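You operate a simulated robot arm through the tools that you are given. There is no shell and no other tool. Be economical: measure what you need, move in short steps, check, and stop when the job is done.

The job below is to be done with a simulated robot arm. You get a single attempt, and the scene is never put back.

Task
Put things in order on the top of the grey bench. At the end: the gold profile gauge is on the silver tin tray; the blue lug stands on top of the brown brick (carton); the tall prop from the top of the grey bench stands where the block brush stood; the block brush stands where the gold profile gauge stood; whatever was shut is shut again. Leave all else as you found it, and nothing knocked over.

Only the result counts: the job must be done as asked and must still hold three seconds after the hand-in. Knocking over, shifting, dropping, spilling or breaking anything else fails it.

Robot
A 5-joint arm with a two-finger parallel gripper, fixed in place. Base frame: the origin is at the foot of the arm, x ahead of it, y to its left, z up; the work surface is at about z = 0. Units: m, rad, N and s.
With the tool pointing down near the work surface it reaches from about 0.26 to 0.68 m from the base axis. Its first joint turns from -1.152 to 1.152 rad. The tool tilts only in the upright plane through the base axis and itself; it spins freely about its own axis. Payload 2.9 kg.
Tool frame: the origin (TCP) lies between the finger pads and is the grasp point; the fingertips stand 0.03 m ahead of it; z points along the fingers, y is the line along which they close. Largest opening 0.11 m; finger width 0.02, thickness 0.01; the body of the gripper, 0.048 by 0.112 m, starts 0.055 m behind the TCP.
Orientation is that of the tool frame in the base frame, as a unit quaternion [x, y, z, w]. With the fingers straight down and closing along the base's y, the tool's x points along the base's -x, its y along +y and its z along -z.

Tools
- The arm moves only by the tool drive_tool. Its argument "motion" is a list of rows, each a list of 3 entries, a list of its own where there are three numbers: the opening, from 0 (shut) to 1 (fully open), then the shift along the tool's x, y, z in units of 20 mm (1.0 is 20 mm), then the turn, a rotation vector about the tool's x, y, z in units of 6 degrees (1.0 is 6 degrees). In form: [[grip, [x, y, z], [rx, ry, rz]], ...]. A call has 1 to 12 rows; each row shifts and turns the commanded pose from where the row before left it, along the tool's axes as they then stand. A call with a number of a shift or a turn outside -1 to 1 is refused whole. Rows are played at 5 a second. More than 0.05 m and 0.15 rad between two rows, or a gripper value outside its range, and nothing of the call is played. A pose out of reach is approached as far as the arm can. The call stops where the force on the tool passes 40 N (or 10 N more than at its start, if that is more) or the arm is blocked; 0.2 s more then pass. Each finger travels about 0.108 m/s and halts on what it meets, pressing with about 28 N; the grip force reading is that of the motor and also rises with nothing between the fingers. The clock runs only during rows and for 0.2 s after the last one: add rows that do not move to give the fingers time. The reply holds the time, the measured pose of the TCP, the force on the tool along the base axes, the opening and the grip force, in the units named above and with some noise, with the torque about the TCP (base axes, N m) and any sound that the robot's microphone picked up, and new pictures: "views" is both (left out), scene, wrist or none.
- Cameras (640 x 400 px; columns grow to the right, rows downward): "scene" is fixed at [0.0511, -0.4732, 0.5967]; the picture's right is [0.55, -0.84, 0.00], its down [-0.55, -0.36, -0.75] and it looks along [0.63, 0.41, -0.66] (base axes); focal length 260 px, centre (320, 200). "wrist" rides on the gripper at [0.072, 0.017, -0.103] in the tool frame; the picture's right is [-0.23, 0.97, 0.00], its down [-0.76, -0.18, -0.62] and it looks along [-0.61, -0.14, 0.78] (tool axes); focal length 222 px, centre (320, 200). There is no depth. A picture from a camera that has moved, and an enlarged one, comes with that camera's place and axes in the base frame and with its lens.
- zoom(camera, box): a new picture of the part [left, top, right, bottom] of that camera's present view, enlarged. The clock stands still meanwhile.
- hand_in(): hands the job in; it is judged then, once.

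Go step by step. Nothing tells you positions but the pictures and the camera data: compare them with the known pose of the tool, close in by small moves and look again before you grip or let go. The budget is 120 turns and 200 pictures, counting those below and the enlarged ones. Unless the task says otherwise, let go and move clear before handing in, and close with one line.

The tools are called after "Call:" as a command line: name --argument value ..., lists and objects as JSON in quotes. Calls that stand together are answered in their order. drive_tool: Moves the arm, as the interface text tells. Its arguments: {"type":"object","properties":{"motion":{"type":"array","items":{"type":"array"}},"views":{"type":"string","enum":["both","scene","wrist","none"]}},"required":["motion"]} The other tools are called the same way: zoom (camera, box) takes an enlarged picture of a part of a camera's view; hand_in () hands the job in.

At the start:

```text
time_s: 0.0
ee_pos: [0.4225, -0.0266, 0.2776]
ee_rot: [-0.001, 1.0, 0.0, 0.0]
force: [-0.3, 0.4, -0.5]
torque: [-0.03, 0.0, -0.03]
grip_width: 0.1099
grip_force: 0.1
```

scene: 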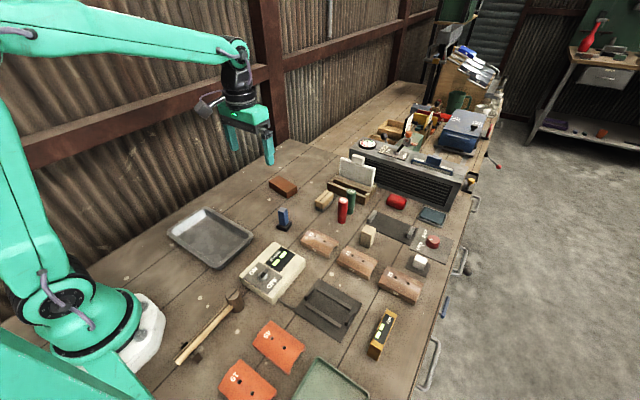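
wrist: 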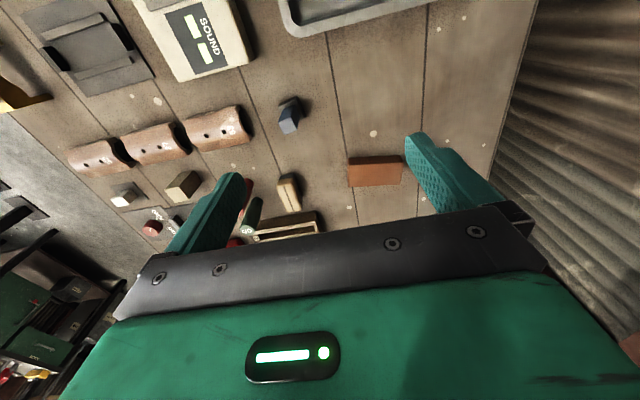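

I see a bench with many items; I need a closer look to identify the gauge, tray, lug, brick, prop and brush.

Call:
zoom --camera "scene" --box '[260, 140, 480, 280]'

Call:
zoom --camera "scene" --box '[160, 240, 480, 400]'

Call:
zoom --camera "wrist" --box '[40, 60, 440, 260]'

```text
2.86 times, centred on (370, 210) of scene
camera zoom: at [0.0511, -0.4732, 0.5967], right [0.55, -0.84, 0.0], down [-0.55, -0.36, -0.75], along [0.63, 0.41, -0.66], focal length 742 px, centre (177, 171)
```

zoom: 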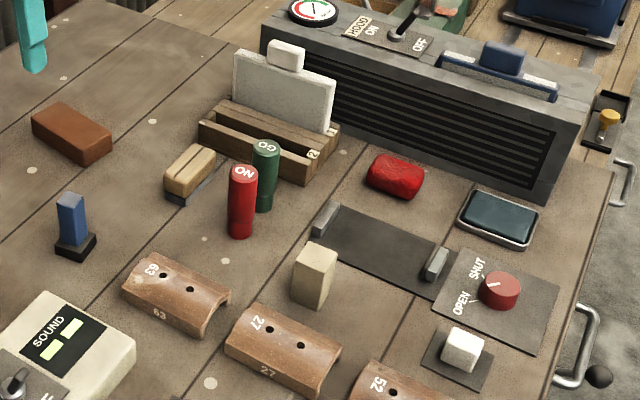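

```text
2.00 times, centred on (320, 320) of scene
camera zoom: at [0.0511, -0.4732, 0.5967], right [0.55, -0.84, 0.0], down [-0.55, -0.36, -0.75], along [0.63, 0.41, -0.66], focal length 520 px, centre (320, -40)
```

zoom: 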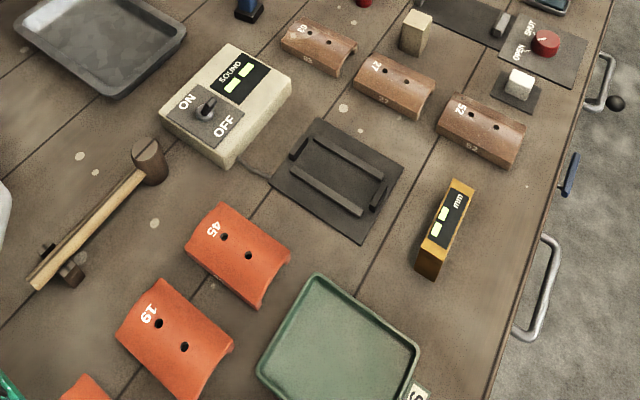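

```text
1.60 times, centred on (240, 160) of wrist
camera zoom: at [0.3498, -0.0101, 0.3812], right [0.23, 0.97, 0.0], down [0.76, -0.18, 0.62], along [0.61, -0.14, -0.78], focal length 355 px, centre (448, 264)
```

zoom: 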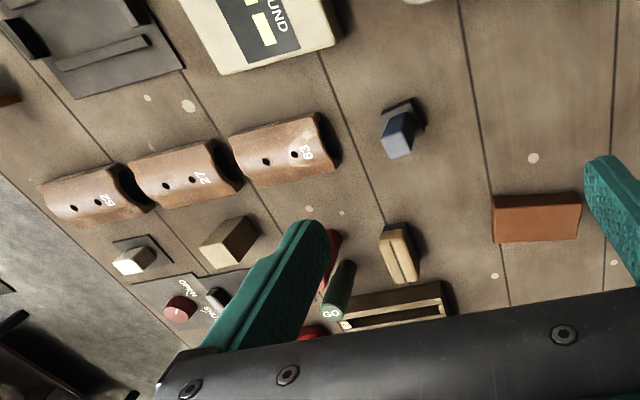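

The main candidates are visible; I need finer detail on the beige block, the dark plates, and the far items.

Call:
zoom --camera "scene" --box '[340, 180, 460, 300]'

Call:
zoom --camera "scene" --box '[340, 60, 520, 200]'

Call:
zoom --camera "scene" --box '[260, 160, 380, 250]'

Call:
zoom --camera "scene" --box '[500, 0, 640, 160]'

```text
3.33 times, centred on (400, 240) of scene
camera zoom: at [0.0511, -0.4732, 0.5967], right [0.55, -0.84, 0.0], down [-0.55, -0.36, -0.75], along [0.63, 0.41, -0.66], focal length 866 px, centre (53, 67)
```

zoom: 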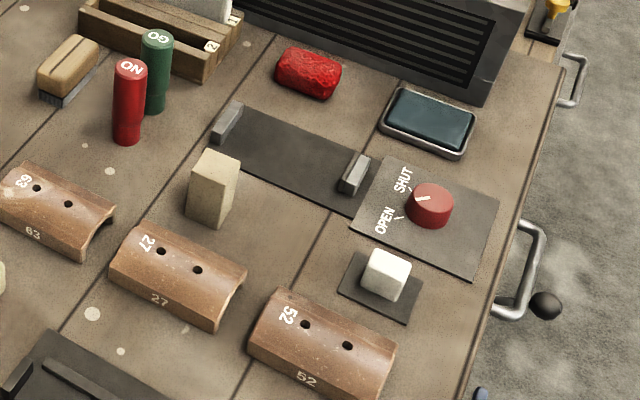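

```text
2.86 times, centred on (430, 130) of scene
camera zoom: at [0.0511, -0.4732, 0.5967], right [0.55, -0.84, 0.0], down [-0.55, -0.36, -0.75], along [0.63, 0.41, -0.66], focal length 742 px, centre (6, 400)
```

zoom: 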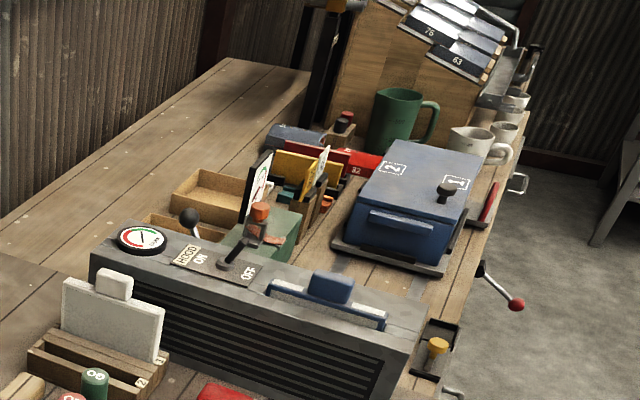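

```text
4.44 times, centred on (320, 205) of scene
camera zoom: at [0.0511, -0.4732, 0.5967], right [0.55, -0.84, 0.0], down [-0.55, -0.36, -0.75], along [0.63, 0.41, -0.66], focal length 1155 px, centre (320, 178)
```

zoom: 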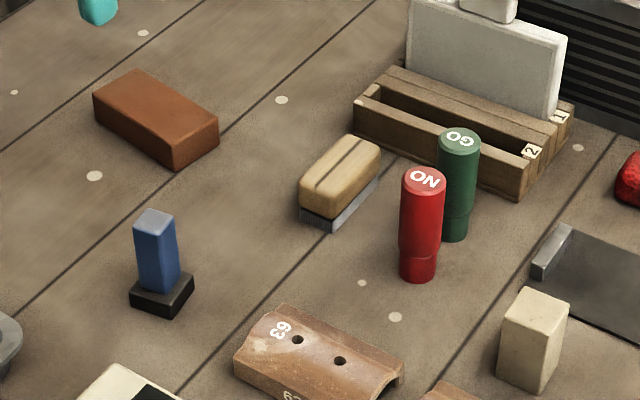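

```text
2.50 times, centred on (570, 80) of scene
camera zoom: at [0.0511, -0.4732, 0.5967], right [0.55, -0.84, 0.0], down [-0.55, -0.36, -0.75], along [0.63, 0.41, -0.66], focal length 650 px, centre (-305, 500)
```

zoom: 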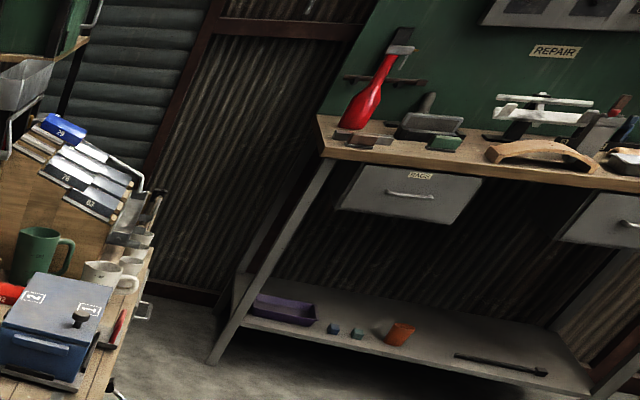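

The tall beige block is taken as the prop, the wood-topped block as the brush, the "mm" gold block as the gauge (about 0.30,-0.46). I move above the gauge first.

Call:
drive_tool --motion '[[1, [0.5, -1, 0], [0, 0, 0]], [1, [0.5, -1, 0], [0, 0, 0]], [1, [0.5, -1, 0], [0, 0, 0]], [1, [0.5, -1, 0], [0, 0, 0]], [1, [0.5, -1, 0], [0, 0, 0]], [1, [0.5, -1, 0], [0, 0, 0]], [1, [0.5, -1, 0], [0, 0, 0]], [1, [0.5, -1, 0], [0, 0, 0]], [1, [0.5, -1, 0], [0, 0, 0]], [1, [0.5, -1, 0], [0, 0, 0]], [1, [0.5, -1, 0], [0, 0, 0]], [1, [0.5, -1, 0], [0, 0, 0]]]' --views "wrist"

Call:
drive_tool --motion '[[1, [0, -1, 0], [0, 0, 0]], [1, [0, -1, 0], [0, 0, 0]], [1, [0, -1, 0], [0, 0, 0]], [1, [0, -1, 0], [0, 0, 0]], [1, [0, -1, 0], [0, 0, 0]], [1, [0, -1, 0], [0, 0, 0]], [1, [0, -1, 0], [0, 0, 0]], [1, [0, -1, 0], [0, 0, 0]], [1, [0, -1, 0], [0, 0, 0]], [1, [0, 0, 0], [0, 0, 0]]]' --views "both"

```text
time_s: 2.6
ee_pos: [0.3033, -0.2673, 0.2795]
ee_rot: [-0.002, 1.0, 0.001, 0.001]
force: [0.2, -0.4, 0.6]
torque: [0.0, 0.03, 0.01]
grip_width: 0.1097
grip_force: 0.1
camera wrist: at [0.2305, -0.2499, 0.3823], right [0.23, 0.97, 0.0], down [0.76, -0.18, 0.62], along [0.61, -0.14, -0.78], focal length 222 px, centre (320, 200)
```

wrist: 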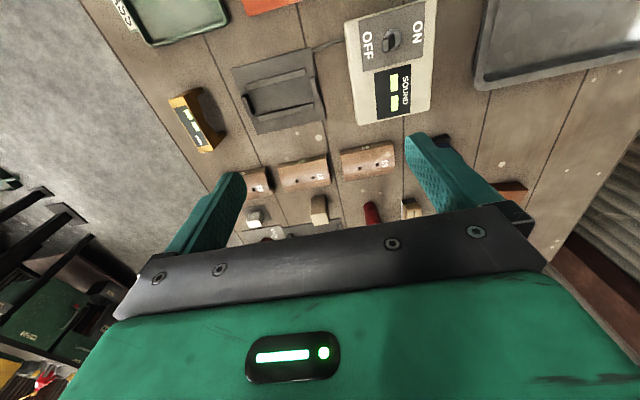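

```text
time_s: 4.8
ee_pos: [0.3023, -0.4478, 0.2789]
ee_rot: [0.0, 1.0, 0.0, 0.0]
force: [0.7, 0.4, -0.6]
torque: [0.01, -0.04, -0.05]
grip_width: 0.11
grip_force: 0.0
camera wrist: at [0.2295, -0.4316, 0.3819], right [0.23, 0.97, 0.0], down [0.76, -0.18, 0.62], along [0.61, -0.14, -0.78], focal length 222 px, centre (320, 200)
```

scene: 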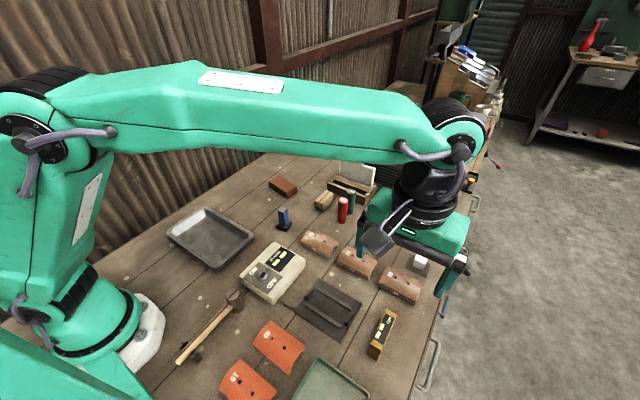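
wrist: 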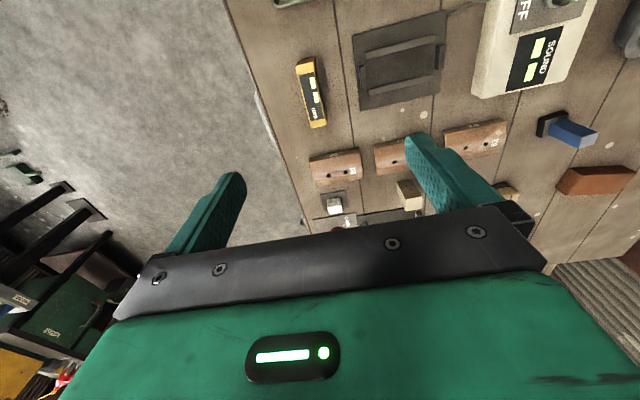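

Call:
zoom --camera "wrist" --box '[260, 30, 380, 150]'

Call:
zoom --camera "scene" --box '[340, 290, 420, 370]'

```text
3.33 times, centred on (320, 90) of wrist
camera zoom: at [0.2295, -0.4316, 0.3819], right [0.23, 0.97, 0.0], down [0.76, -0.18, 0.62], along [0.61, -0.14, -0.78], focal length 740 px, centre (320, 567)
```

zoom: 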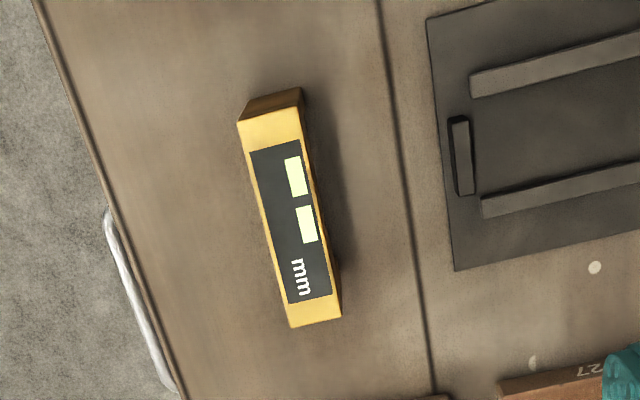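

```text
5.00 times, centred on (380, 330) of scene
camera zoom: at [0.0511, -0.4732, 0.5967], right [0.55, -0.84, 0.0], down [-0.55, -0.36, -0.75], along [0.63, 0.41, -0.66], focal length 1299 px, centre (20, -450)
```

zoom: 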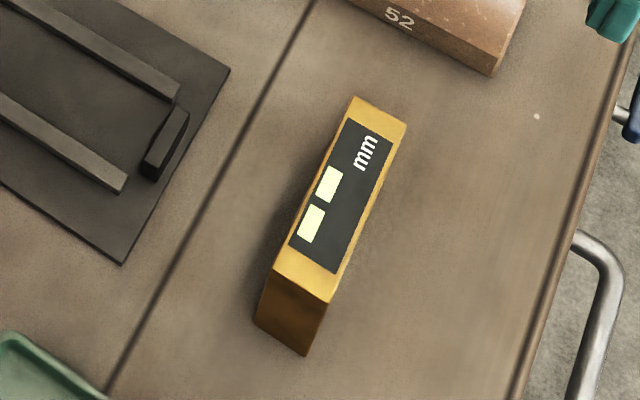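

The gauge is a box about 0.082 x 0.024 x 0.055, aligned with the base axes, centred near (0.309,-0.460). I descend over it.

Call:
drive_tool --motion '[[1, [-0.33, -0.63, 1], [0, 0, 0]], [1, [0, 0, 1], [0, 0, 0]], [1, [0, 0, 1], [0, 0, 0]], [1, [0, 0, 1], [0, 0, 0]], [1, [0, 0, 1], [0, 0, 0]], [1, [0, 0, 1], [0, 0, 0]], [1, [0, 0, 1], [0, 0, 0]], [1, [0, 0, 1], [0, 0, 0]], [1, [0, 0, 1], [0, 0, 0]], [1, [0, 0, 0], [0, 0, 0]]]'

```text
time_s: 7.0
ee_pos: [0.3089, -0.4613, 0.0979]
ee_rot: [-0.001, 1.0, 0.0, 0.0]
force: [-0.1, -0.7, 0.5]
torque: [0.02, 0.0, 0.0]
grip_width: 0.11
grip_force: 0.0
camera wrist: at [0.2368, -0.4435, 0.2012], right [0.23, 0.97, 0.0], down [0.76, -0.18, 0.62], along [0.61, -0.14, -0.78], focal length 222 px, centre (320, 200)
```

scene: 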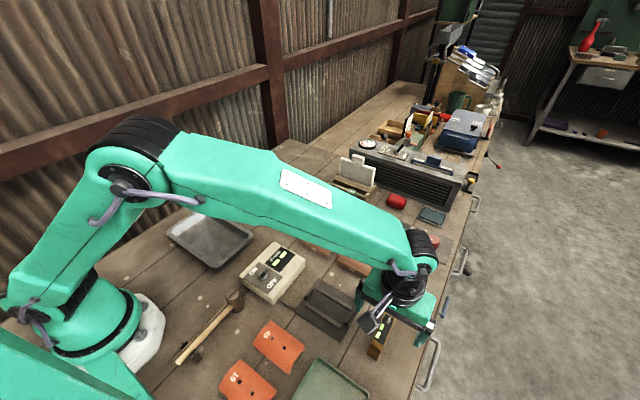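
wrist: 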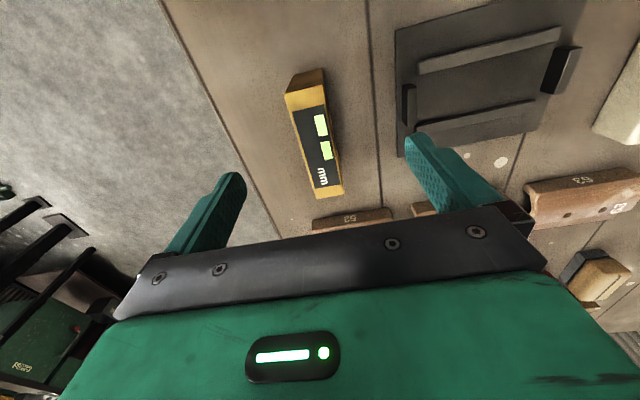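

The gauge lies centred between the fingers. Descending to z about 0.04 and closing.

Call:
drive_tool --motion '[[1, [0.1, 0, 1], [0, 0, 0]], [1, [0.1, 0, 1], [0, 0, 0]], [1, [0, 0, 0.9], [0, 0, 0]], [1, [0, 0, 0], [0, 0, 0]], [0.5, [0, 0, 0], [0, 0, 0]], [0.3, [0, 0, 0], [0, 0, 0]], [0, [0, 0, 0], [0, 0, 0]], [0, [0, 0, 0], [0, 0, 0]], [0, [0, 0, 0], [0, 0, 0]]]' --views "wrist"

```text
time_s: 9.0
ee_pos: [0.3059, -0.46, 0.0402]
ee_rot: [-0.001, 1.0, 0.001, 0.0]
force: [-0.5, -0.3, 0.1]
torque: [0.0, -0.04, -0.04]
grip_width: 0.0236
grip_force: 27.9
camera wrist: at [0.2328, -0.4431, 0.1431], right [0.23, 0.97, 0.0], down [0.76, -0.18, 0.62], along [0.61, -0.14, -0.78], focal length 222 px, centre (320, 200)
```

wrist: 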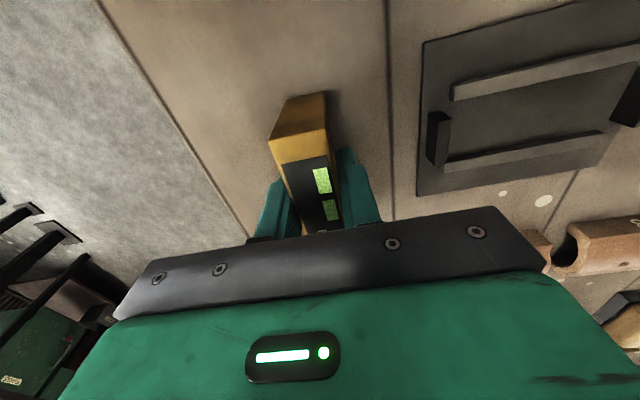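

Gripped (0.0236 m wide). Lifting and travelling to the tray, whose centre is near (0.30, 0.076).

Call:
drive_tool --motion '[[0, [0, 0, -1], [0, 0, 0]], [0, [0, 0, -1], [0, 0, 0]], [0, [0, 0, -1], [0, 0, 0]], [0, [0, 0, -1], [0, 0, 0]], [0, [0, 0, -1], [0, 0, 0]], [0, [0, 0, -1], [0, 0, 0]], [0, [0, 0, -1], [0, 0, 0]], [0, [0, 0, -1], [0, 0, 0]], [0, [0, 1, 0], [0, 0, 0]], [0, [0, 1, 0], [0, 0, 0]], [0, [0, 1, 0], [0, 0, 0]]]' --views "wrist"

Call:
drive_tool --motion '[[0, [0, 1, 0], [0, 0, 0]], [0, [0, 1, 0], [0, 0, 0]], [0, [0, 1, 0], [0, 0, 0]], [0, [0, 1, 0], [0, 0, 0]], [0, [0, 1, 0], [0, 0, 0]], [0, [0, 1, 0], [0, 0, 0]], [0, [0, 1, 0], [0, 0, 0]], [0, [0, 1, 0], [0, 0, 0]], [0, [0, 1, 0], [0, 0, 0]], [0, [0, 1, 0], [0, 0, 0]], [0, [0, 1, 0], [0, 0, 0]], [0, [0, 1, 0], [0, 0, 0]]]' --views "none"

Call:
drive_tool --motion '[[0, [0, 1, 0], [0, 0, 0]], [0, [0, 1, 0], [0, 0, 0]], [0, [0, 1, 0], [0, 0, 0]], [0, [0, 1, 0], [0, 0, 0]], [0, [0, 1, 0], [0, 0, 0]], [0, [0, 1, 0], [0, 0, 0]], [0, [0, 1, 0], [0, 0, 0]], [0, [0, 1, 0], [0, 0, 0]], [0, [0, 1, 0], [0, 0, 0]], [0, [0, 1, 0], [0, 0, 0]], [0, [0, 1, 0], [0, 0, 0]], [0, [0, 1, 0], [0, 0, 0]]]'

```text
time_s: 11.4
ee_pos: [0.3054, -0.397, 0.201]
ee_rot: [0.0, 1.0, 0.0, 0.0]
force: [-0.4, 0.5, -0.6]
torque: [-0.05, 0.03, 0.0]
grip_width: 0.0232
grip_force: 27.9
camera wrist: at [0.2327, -0.3815, 0.3038], right [0.23, 0.97, 0.0], down [0.76, -0.18, 0.62], along [0.61, -0.14, -0.78], focal length 222 px, centre (320, 200)
```

wrist: 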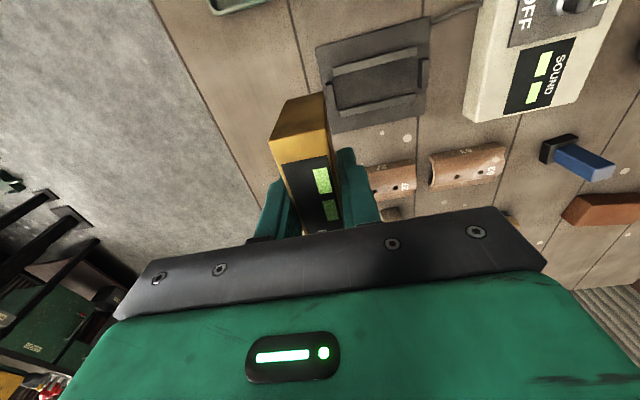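

```text
time_s: 14.0
ee_pos: [0.3048, -0.1576, 0.1993]
ee_rot: [0.0, 1.0, 0.0, 0.0]
force: [0.2, -0.6, -1.1]
torque: [-0.02, 0.03, -0.01]
grip_width: 0.0233
grip_force: 27.8
```

```text
time_s: 16.6
ee_pos: [0.3051, 0.0815, 0.2009]
ee_rot: [0.0, 1.0, 0.0, -0.001]
force: [1.1, -0.1, -1.9]
torque: [0.02, 0.02, 0.01]
grip_width: 0.0233
grip_force: 28.1
camera wrist: at [0.2317, 0.0986, 0.3037], right [0.23, 0.97, 0.0], down [0.76, -0.18, 0.62], along [0.61, -0.14, -0.78], focal length 222 px, centre (320, 200)
```

scene: 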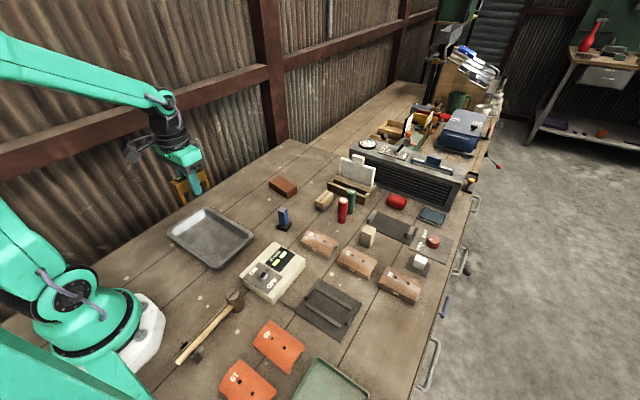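
wrist: 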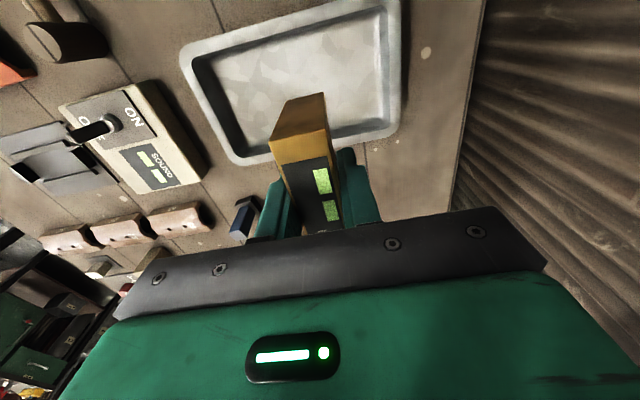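

Tray centre refined to about (0.293, 0.062) with short side along x, so I turn the gauge 90° to lie along the tray's long side.

Call:
drive_tool --motion '[[0, [0.6, -0.98, 0], [0, 0, 1]], [0, [0, 0, 0], [0, 0, 1]], [0, [0, 0, 0], [0, 0, 1]], [0, [0, 0, 0], [0, 0, 1]], [0, [0, 0, 0], [0, 0, 1]], [0, [0, 0, 0], [0, 0, 1]], [0, [0, 0, 0], [0, 0, 1]], [0, [0, 0, 0], [0, 0, 1]], [0, [0, 0, 0], [0, 0, 1]], [0, [0, 0, 0], [0, 0, 1]], [0, [0, 0, 0], [0, 0, 1]], [0, [0, 0, 0], [0, 0, 1]]]' --views "none"

Call:
drive_tool --motion '[[0, [0, 0, 0], [0, 0, 1]], [0, [0, 0, 0], [0, 0, 1]], [0, [0, 0, 0], [0, 0, 1]], [0, [0, 0, 1], [0, 0, 0]], [0, [0, 0, 1], [0, 0, 0]], [0, [0, 0, 1], [0, 0, 0]], [0, [0, 0, 1], [0, 0, 0]], [0, [0, 0, 0], [0, 0, 0]]]'

```text
time_s: 19.2
ee_pos: [0.2949, 0.0603, 0.2008]
ee_rot: [0.588, 0.809, 0.001, 0.0]
force: [1.0, 0.8, -1.7]
torque: [0.01, 0.01, 0.02]
grip_width: 0.0233
grip_force: 27.9
```

```text
time_s: 21.0
ee_pos: [0.293, 0.0611, 0.1197]
ee_rot: [0.707, 0.707, 0.0, 0.001]
force: [0.8, 0.0, -2.3]
torque: [0.0, 0.01, 0.03]
grip_width: 0.0234
grip_force: 28.0
camera wrist: at [0.3096, 0.1333, 0.2229], right [0.97, -0.23, 0.0], down [-0.18, -0.76, 0.62], along [-0.14, -0.61, -0.78], focal length 222 px, centre (320, 200)
```

scene: 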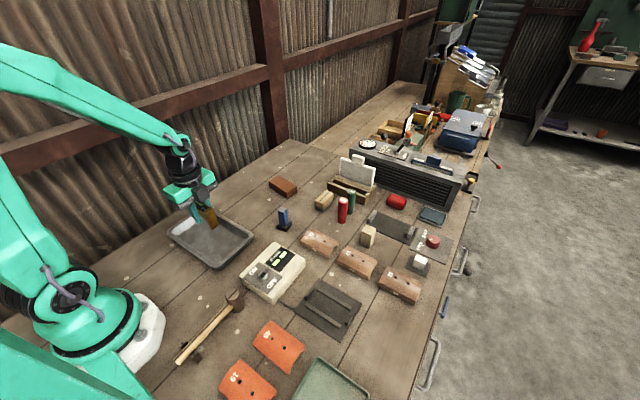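
wrist: 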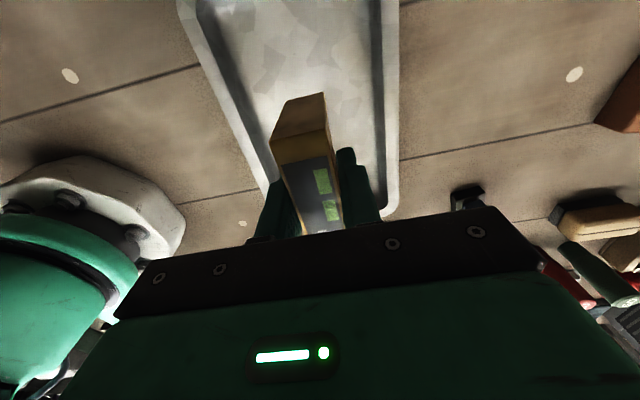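

Centred above the tray. Descending slowly toward the tray floor.

Call:
drive_tool --motion '[[0, [0, 0, 1], [0, 0, 0]], [0, [0, 0, 1], [0, 0, 0]], [0, [0, 0, 1], [0, 0, 0]], [0, [0, 0, 0.5], [0, 0, 0]], [0, [0, 0, 0.15], [0, 0, 0]], [0, [0, 0, 0], [0, 0, 0]]]' --views "scene"

Call:
zoom --camera "scene" --box '[160, 170, 260, 280]'

```text
time_s: 22.4
ee_pos: [0.294, 0.0603, 0.0472]
ee_rot: [0.707, 0.707, 0.001, 0.0]
force: [-6.6, -6.0, 30.1]
torque: [-0.11, 0.21, -0.02]
grip_width: 0.0235
grip_force: 28.1
```

scene: 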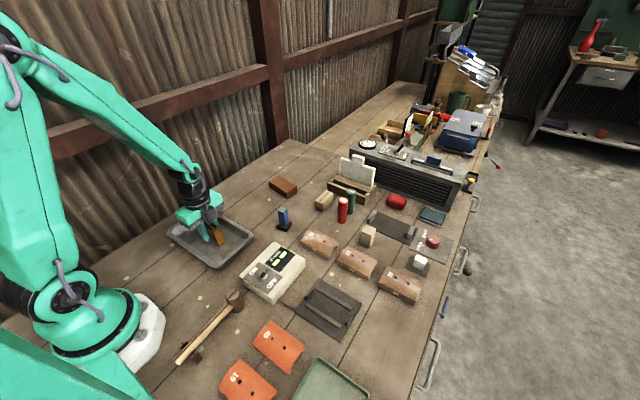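

```text
3.64 times, centred on (210, 225) of scene
camera zoom: at [0.051, -0.4732, 0.5967], right [0.55, -0.84, 0.0], down [-0.55, -0.36, -0.75], along [0.63, 0.41, -0.66], focal length 945 px, centre (720, 109)
```

zoom: 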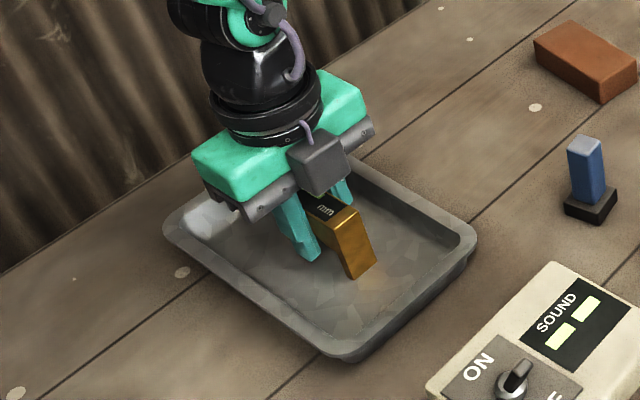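

Contact with the tray floor. I back off 1.5 mm, release and rise.

Call:
drive_tool --motion '[[0, [0, 0, -0.08], [0, 0, 0]], [0, [0, 0, 0], [0, 0, 0]], [0.3, [0, 0, 0], [0, 0, 0]], [0.5, [0, 0, 0], [0, 0, 0]], [0.5, [0, 0, 0], [0, 0, 0]], [0.5, [0, 0, -1], [0, 0, 0]], [0.5, [0, 0, -1], [0, 0, 0]], [0.5, [0, 0, -1], [0, 0, 0]], [0.5, [0, 0, -1], [0, 0, 0]], [0.5, [0, 0, -1], [0, 0, 0]], [0.5, [0, 0, -1], [0, 0, 0]], [0.5, [0, 0, -1], [0, 0, 0]]]'

```text
time_s: 25.0
ee_pos: [0.2934, 0.0616, 0.1889]
ee_rot: [0.707, 0.708, 0.0, 0.0]
force: [0.0, -0.4, -0.1]
torque: [0.01, 0.0, 0.02]
grip_width: 0.0549
grip_force: 0.1
camera wrist: at [0.3097, 0.1342, 0.2921], right [0.97, -0.23, 0.0], down [-0.18, -0.76, 0.62], along [-0.14, -0.61, -0.78], focal length 222 px, centre (320, 200)
```

scene: 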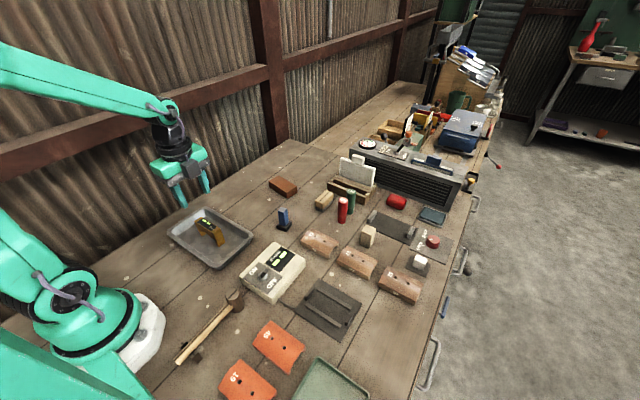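
wrist: 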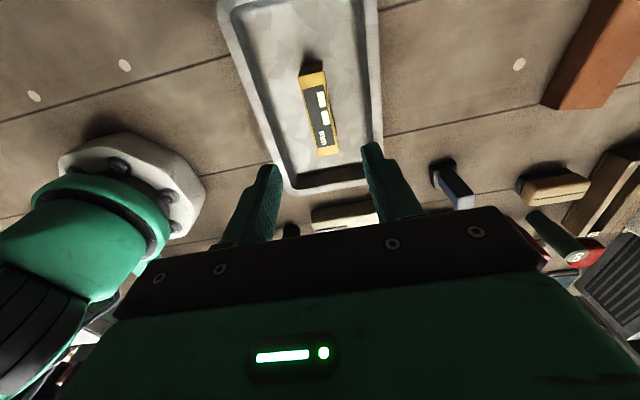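

The gauge sits flat on the tray. Next the lug near (0.457,-0.078), about 0.07 tall on a foot; moving above it.

Call:
drive_tool --motion '[[0.5, [-0.777, 0.911, 0], [0, 0, 0]], [0.5, [-0.777, 0.911, 0], [0, 0, 0]], [0.5, [-0.777, 0.911, 0], [0, 0, 0]], [0.5, [-0.777, 0.911, 0], [0, 0, 0]], [0.5, [-0.777, 0.911, 0], [0, 0, 0]], [0.5, [-0.777, 0.911, 0], [0, 0, 0]], [0.7, [-0.777, 0.911, 0], [0, 0, 0]], [0.7, [-0.777, 0.911, 0], [0, 0, 0]], [0.7, [-0.777, 0.911, 0], [0, 0, 0]], [0.7, [0, 0, 0], [0, 0, 0]]]'

Call:
zoom --camera "wrist" --box '[220, 20, 420, 170]'

```text
time_s: 27.2
ee_pos: [0.4571, -0.08, 0.1881]
ee_rot: [0.706, 0.708, 0.0, 0.0]
force: [0.4, 0.1, -0.2]
torque: [0.0, 0.0, 0.02]
grip_width: 0.0772
grip_force: 0.2
camera wrist: at [0.4739, -0.0074, 0.2911], right [0.97, -0.23, 0.0], down [-0.18, -0.76, 0.62], along [-0.14, -0.61, -0.78], focal length 222 px, centre (320, 200)
```

scene: 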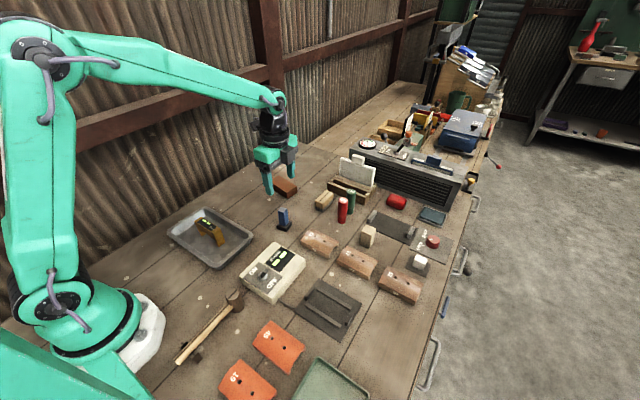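
wrist: 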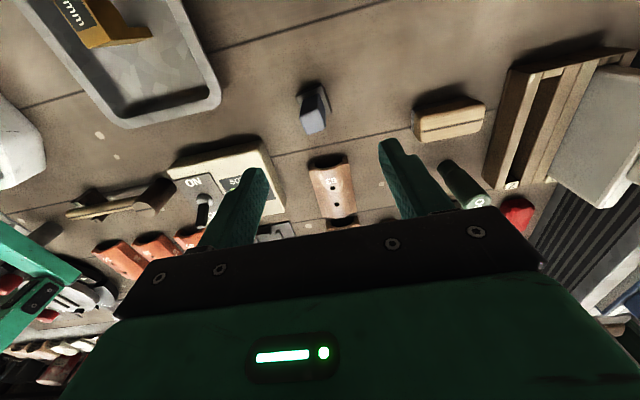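

```text
2.67 times, centred on (320, 95) of wrist
camera zoom: at [0.4739, -0.0074, 0.2911], right [0.97, -0.23, 0.0], down [-0.18, -0.76, 0.62], along [-0.14, -0.61, -0.78], focal length 592 px, centre (320, 480)
```

zoom: 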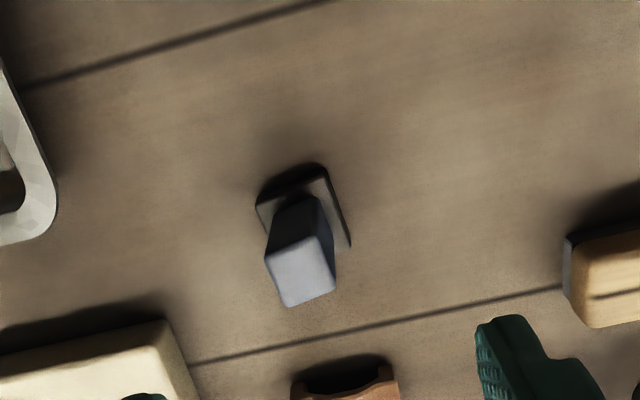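

The lug is turned about 8° counter-clockwise; I match that and descend on its post.

Call:
drive_tool --motion '[[0.7, [0, -0.2, 0], [0, 0, -0.7]], [0.7, [0, 0, 1], [0, 0, -0.7]], [0.7, [0, 0, 1], [0, 0, 0]], [0.7, [0, 0, 1], [0, 0, 0]], [0.7, [0, 0, 1], [0, 0, 0]], [0.7, [0, 0, 0], [0, 0, 0]]]'

Call:
zoom --camera "scene" --box '[240, 160, 340, 240]'

```text
time_s: 28.6
ee_pos: [0.4545, -0.0806, 0.1084]
ee_rot: [0.653, 0.758, 0.0, 0.0]
force: [-0.2, 0.4, -0.8]
torque: [0.02, 0.0, -0.01]
grip_width: 0.0769
grip_force: 0.1
camera wrist: at [0.4602, -0.0061, 0.2116], right [1.0, -0.08, 0.0], down [-0.06, -0.78, 0.62], along [-0.05, -0.62, -0.78], focal length 222 px, centre (320, 200)
```

scene: 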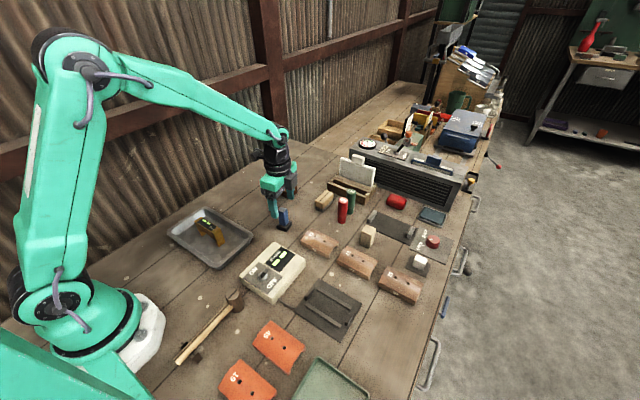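
wrist: 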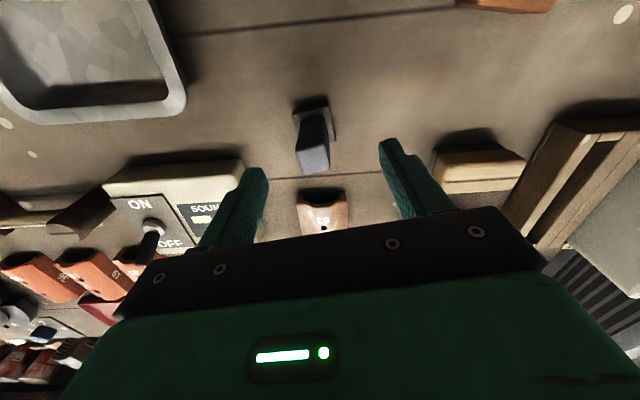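

```text
5.00 times, centred on (290, 200) of scene
camera zoom: at [0.0511, -0.4732, 0.5967], right [0.55, -0.84, 0.0], down [-0.55, -0.36, -0.75], along [0.63, 0.41, -0.66], focal length 1299 px, centre (470, 200)
```

zoom: 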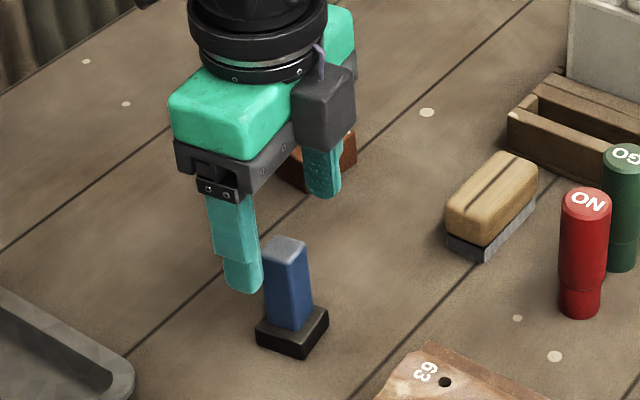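

Aligned. Descending to z about 0.054 and closing on the post.

Call:
drive_tool --motion '[[0.7, [0.1, -0.12, 1], [0, 0, 0]], [0.7, [0, 0, 1], [0, 0, 0]], [0.7, [0, 0, 0.7], [0, 0, 0]], [0.5, [0, 0, 0], [0, 0, 0]], [0.3, [0, 0, 0], [0, 0, 0]], [0.1, [0, 0, 0], [0, 0, 0]], [0, [0, 0, 0], [0, 0, 0]], [0, [0, 0, 0], [0, 0, 0]], [0, [0, 0, 0], [0, 0, 0]]]' --views "none"

Call:
drive_tool --motion '[[0, [0, 0, -1], [0, 0, 0]], [0, [0, 0, -1], [0, 0, 0]], [0, [0, 0, 0], [0, 0, 0]]]'

Call:
zoom --camera "scene" --box '[240, 160, 340, 240]'

```text
time_s: 30.6
ee_pos: [0.4515, -0.078, 0.0559]
ee_rot: [0.653, 0.757, 0.0, 0.0]
force: [0.1, -0.4, 0.0]
torque: [0.01, 0.02, -0.01]
grip_width: 0.0215
grip_force: 27.8
```

```text
time_s: 31.4
ee_pos: [0.4507, -0.0771, 0.0952]
ee_rot: [0.653, 0.757, 0.0, 0.0]
force: [-0.5, 0.7, -1.4]
torque: [0.02, 0.02, 0.02]
grip_width: 0.0212
grip_force: 27.3
camera wrist: at [0.456, -0.0029, 0.1984], right [1.0, -0.08, 0.0], down [-0.06, -0.78, 0.62], along [-0.05, -0.62, -0.78], focal length 222 px, centre (320, 200)
```

scene: 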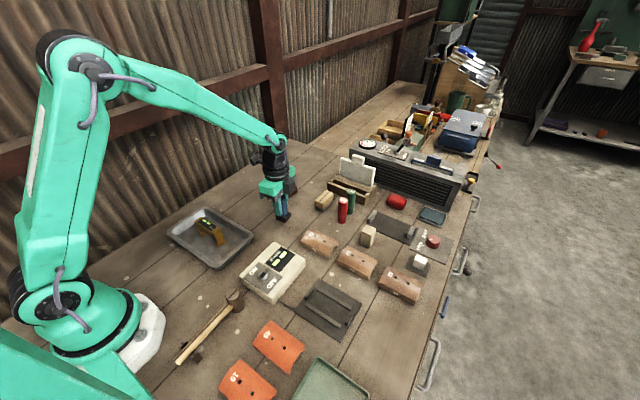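
wrist: 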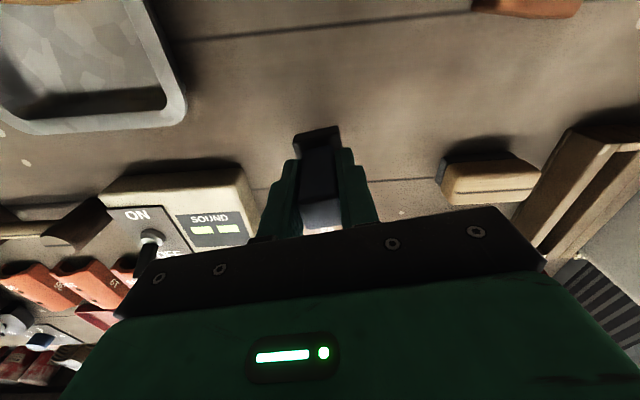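

```text
5.00 times, centred on (290, 200) of scene
camera zoom: at [0.0511, -0.4732, 0.5967], right [0.55, -0.84, 0.0], down [-0.55, -0.36, -0.75], along [0.63, 0.41, -0.66], focal length 1299 px, centre (470, 200)
```

zoom: 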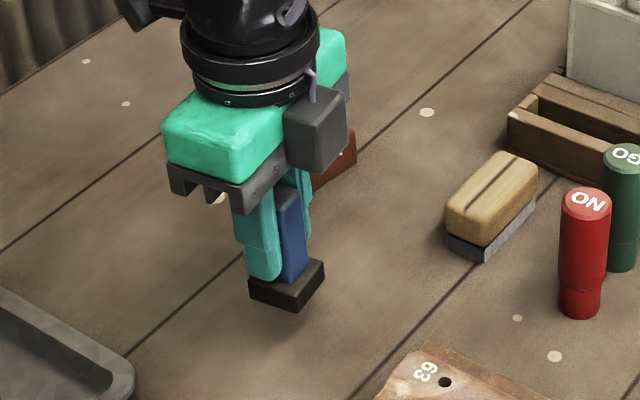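

Lug held with its foot. Raising and moving above the brick near (0.595,0.042).

Call:
drive_tool --motion '[[0, [0, 0, -1], [0, 0, 0.7]], [0, [0, 0, -1], [0, 0, 0.7]], [0, [0, 0, -1], [0, 0, 0]], [0, [0.75, 0.9, 0], [0, 0, 0]], [0, [0.75, 0.9, 0], [0, 0, 0]], [0, [0.75, 0.9, 0], [0, 0, 0]], [0, [0.75, 0.9, 0], [0, 0, 0]], [0, [0.75, 0.9, 0], [0, 0, 0]], [0, [0.75, 0.9, 0], [0, 0, 0]], [0, [0.75, 0.9, 0], [0, 0, 0]], [0, [0.75, 0.9, 0], [0, 0, 0]], [0, [0, 0, 0], [0, 0, 0]]]'

Call:
zoom --camera "wrist" --box '[220, 40, 420, 240]'

Call:
zoom --camera "scene" --box '[240, 130, 340, 210]'

```text
time_s: 34.0
ee_pos: [0.5943, 0.0445, 0.1566]
ee_rot: [0.706, 0.708, 0.0, 0.0]
force: [-0.7, 0.6, -1.0]
torque: [0.03, 0.0, -0.02]
grip_width: 0.0217
grip_force: 28.3
camera wrist: at [0.6106, 0.1167, 0.2595], right [0.97, -0.23, 0.0], down [-0.18, -0.76, 0.62], along [-0.14, -0.61, -0.78], focal length 222 px, centre (320, 200)
```

scene: 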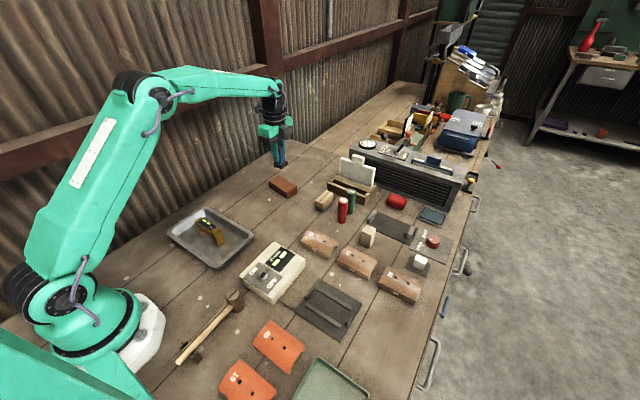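
wrist: 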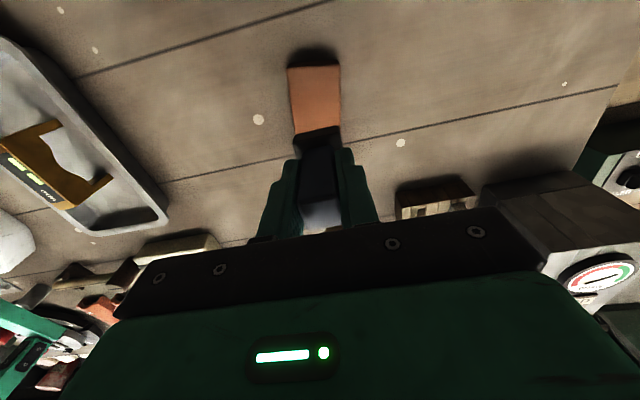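

```text
2.00 times, centred on (320, 140) of wrist
camera zoom: at [0.6106, 0.1167, 0.2595], right [0.97, -0.23, 0.0], down [-0.18, -0.76, 0.62], along [-0.14, -0.61, -0.78], focal length 444 px, centre (320, 320)
```

zoom: 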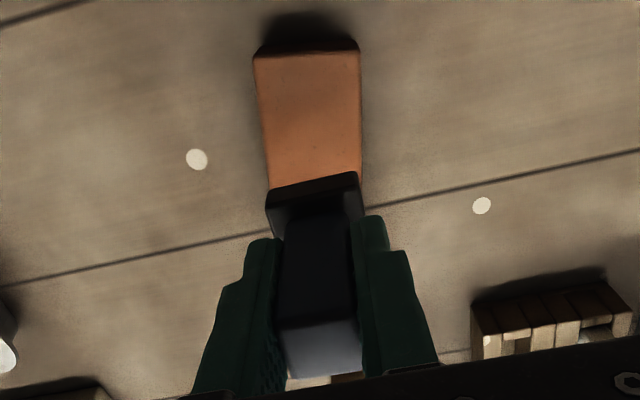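

```text
5.00 times, centred on (290, 170) of scene
camera zoom: at [0.0511, -0.4731, 0.5967], right [0.55, -0.84, 0.0], down [-0.55, -0.36, -0.75], along [0.63, 0.41, -0.66], focal length 1299 px, centre (470, 350)
```

zoom: 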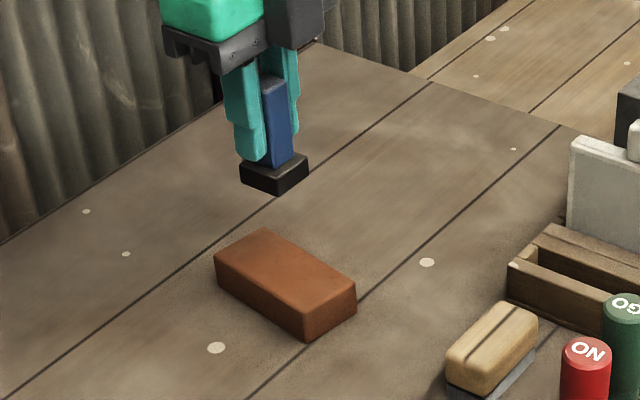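

Brick centre is about (0.594,0.042), turned about -7°, top about z=0.022. I align and lower the lug to just above it.

Call:
drive_tool --motion '[[0, [-0.1, 0, 0], [0, 0, 0.6]], [0, [0, 0, 1], [0, 0, 0.6]], [0, [0, 0, 1], [0, 0, 0]], [0, [0, 0, 1], [0, 0, 0]], [0, [0, 0, 0.5], [0, 0, 0]], [0, [0, 0, 0], [0, 0, 0]]]'

Call:
zoom --camera "scene" --box '[250, 140, 320, 210]'

Call:
zoom --camera "wrist" --box '[220, 40, 420, 240]'

```text
time_s: 35.4
ee_pos: [0.5946, 0.0407, 0.086]
ee_rot: [0.75, 0.661, 0.001, 0.001]
force: [-1.1, -1.4, 3.6]
torque: [-0.09, 0.07, -0.03]
grip_width: 0.0218
grip_force: 28.1
camera wrist: at [0.62, 0.1108, 0.1885], right [0.94, -0.35, 0.0], down [-0.27, -0.73, 0.62], along [-0.22, -0.58, -0.78], focal length 222 px, centre (320, 200)
```

scene: 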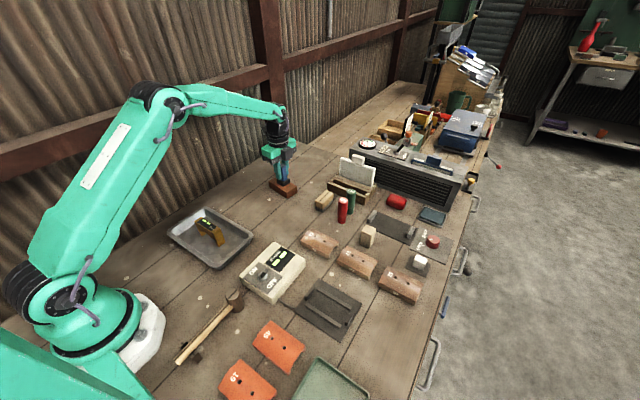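
wrist: 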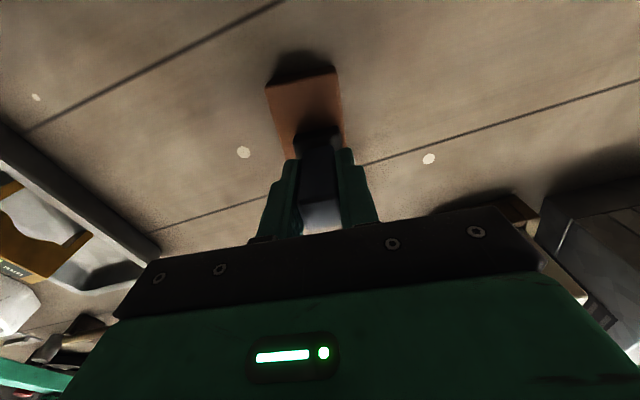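

```text
5.71 times, centred on (285, 175) of scene
camera zoom: at [0.0511, -0.4732, 0.5967], right [0.55, -0.84, 0.0], down [-0.55, -0.36, -0.75], along [0.63, 0.41, -0.66], focal length 1485 px, centre (520, 343)
```

zoom: 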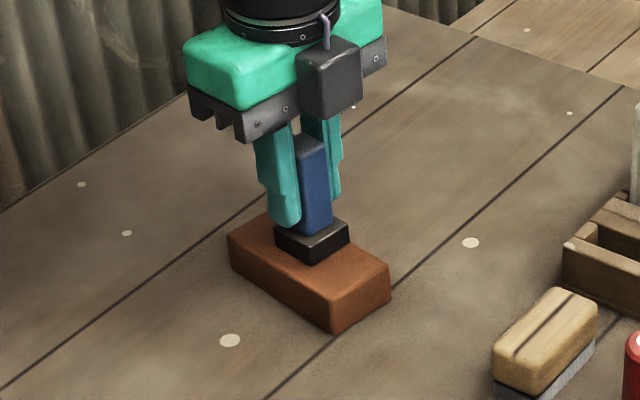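

```text
2.00 times, centred on (320, 140) of wrist
camera zoom: at [0.62, 0.1108, 0.1885], right [0.94, -0.35, 0.0], down [-0.27, -0.73, 0.62], along [-0.22, -0.58, -0.78], focal length 444 px, centre (320, 320)
```

zoom: 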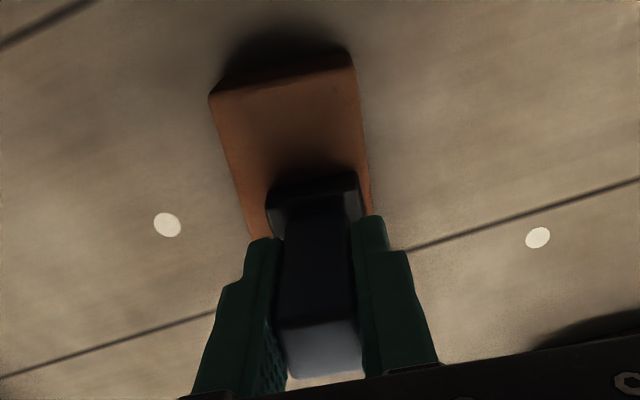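

The foot rests on the brick, fully within its top. Pressing 1 mm more, releasing and rising.

Call:
drive_tool --motion '[[0, [0, 0, 0.05], [0, 0, 0]], [0, [0, 0, 0], [0, 0, 0]], [0.25, [0, 0, 0], [0, 0, 0]], [0.4, [0, 0, 0], [0, 0, 0]], [0.5, [0, 0, 0], [0, 0, 0]], [0.5, [0, 0, -0.5], [0, 0, 0]], [0.5, [0, 0, -1], [0, 0, 0]], [0.5, [0, 0, -1], [0, 0, 0]], [0.5, [0, 0, -1], [0, 0, 0]], [0.5, [0, 0, -1], [0, 0, 0]], [0.5, [0, 0, -1], [0, 0, -0.6]], [0.5, [0, 0, 0], [0, 0, -0.6]]]'

Call:
zoom --camera "scene" --box '[250, 140, 320, 210]'

```text
time_s: 38.0
ee_pos: [0.5937, 0.0414, 0.1944]
ee_rot: [0.707, 0.708, 0.0, -0.001]
force: [0.0, -0.5, 0.6]
torque: [-0.02, 0.0, 0.01]
grip_width: 0.0549
grip_force: 0.2
camera wrist: at [0.6104, 0.1132, 0.2979], right [0.97, -0.23, 0.0], down [-0.18, -0.76, 0.62], along [-0.14, -0.61, -0.78], focal length 222 px, centre (320, 200)
```

scene: 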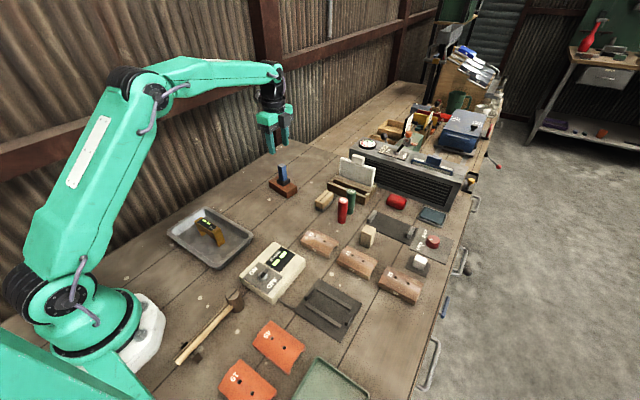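
wrist: 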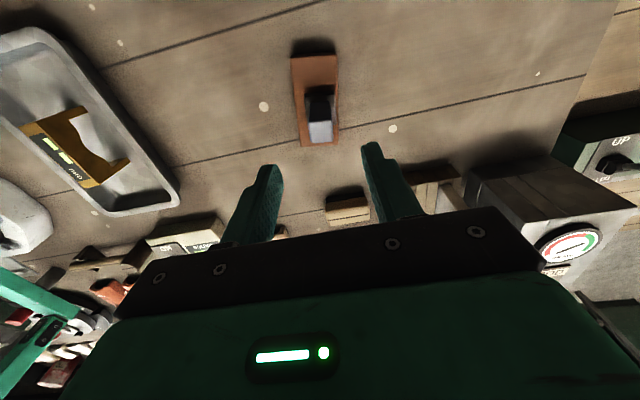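

```text
5.71 times, centred on (285, 175) of scene
camera zoom: at [0.0511, -0.4732, 0.5967], right [0.55, -0.84, 0.0], down [-0.55, -0.36, -0.75], along [0.63, 0.41, -0.66], focal length 1485 px, centre (520, 343)
```

zoom: 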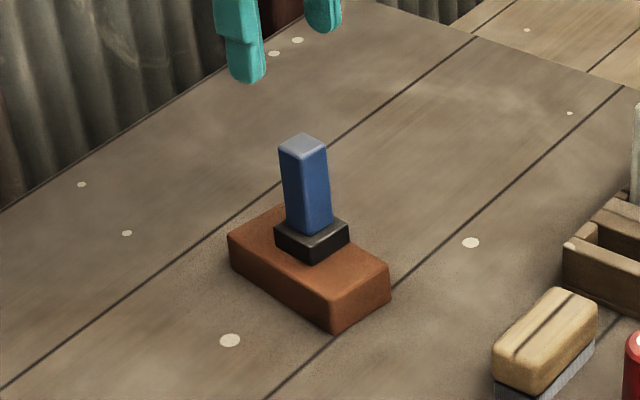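

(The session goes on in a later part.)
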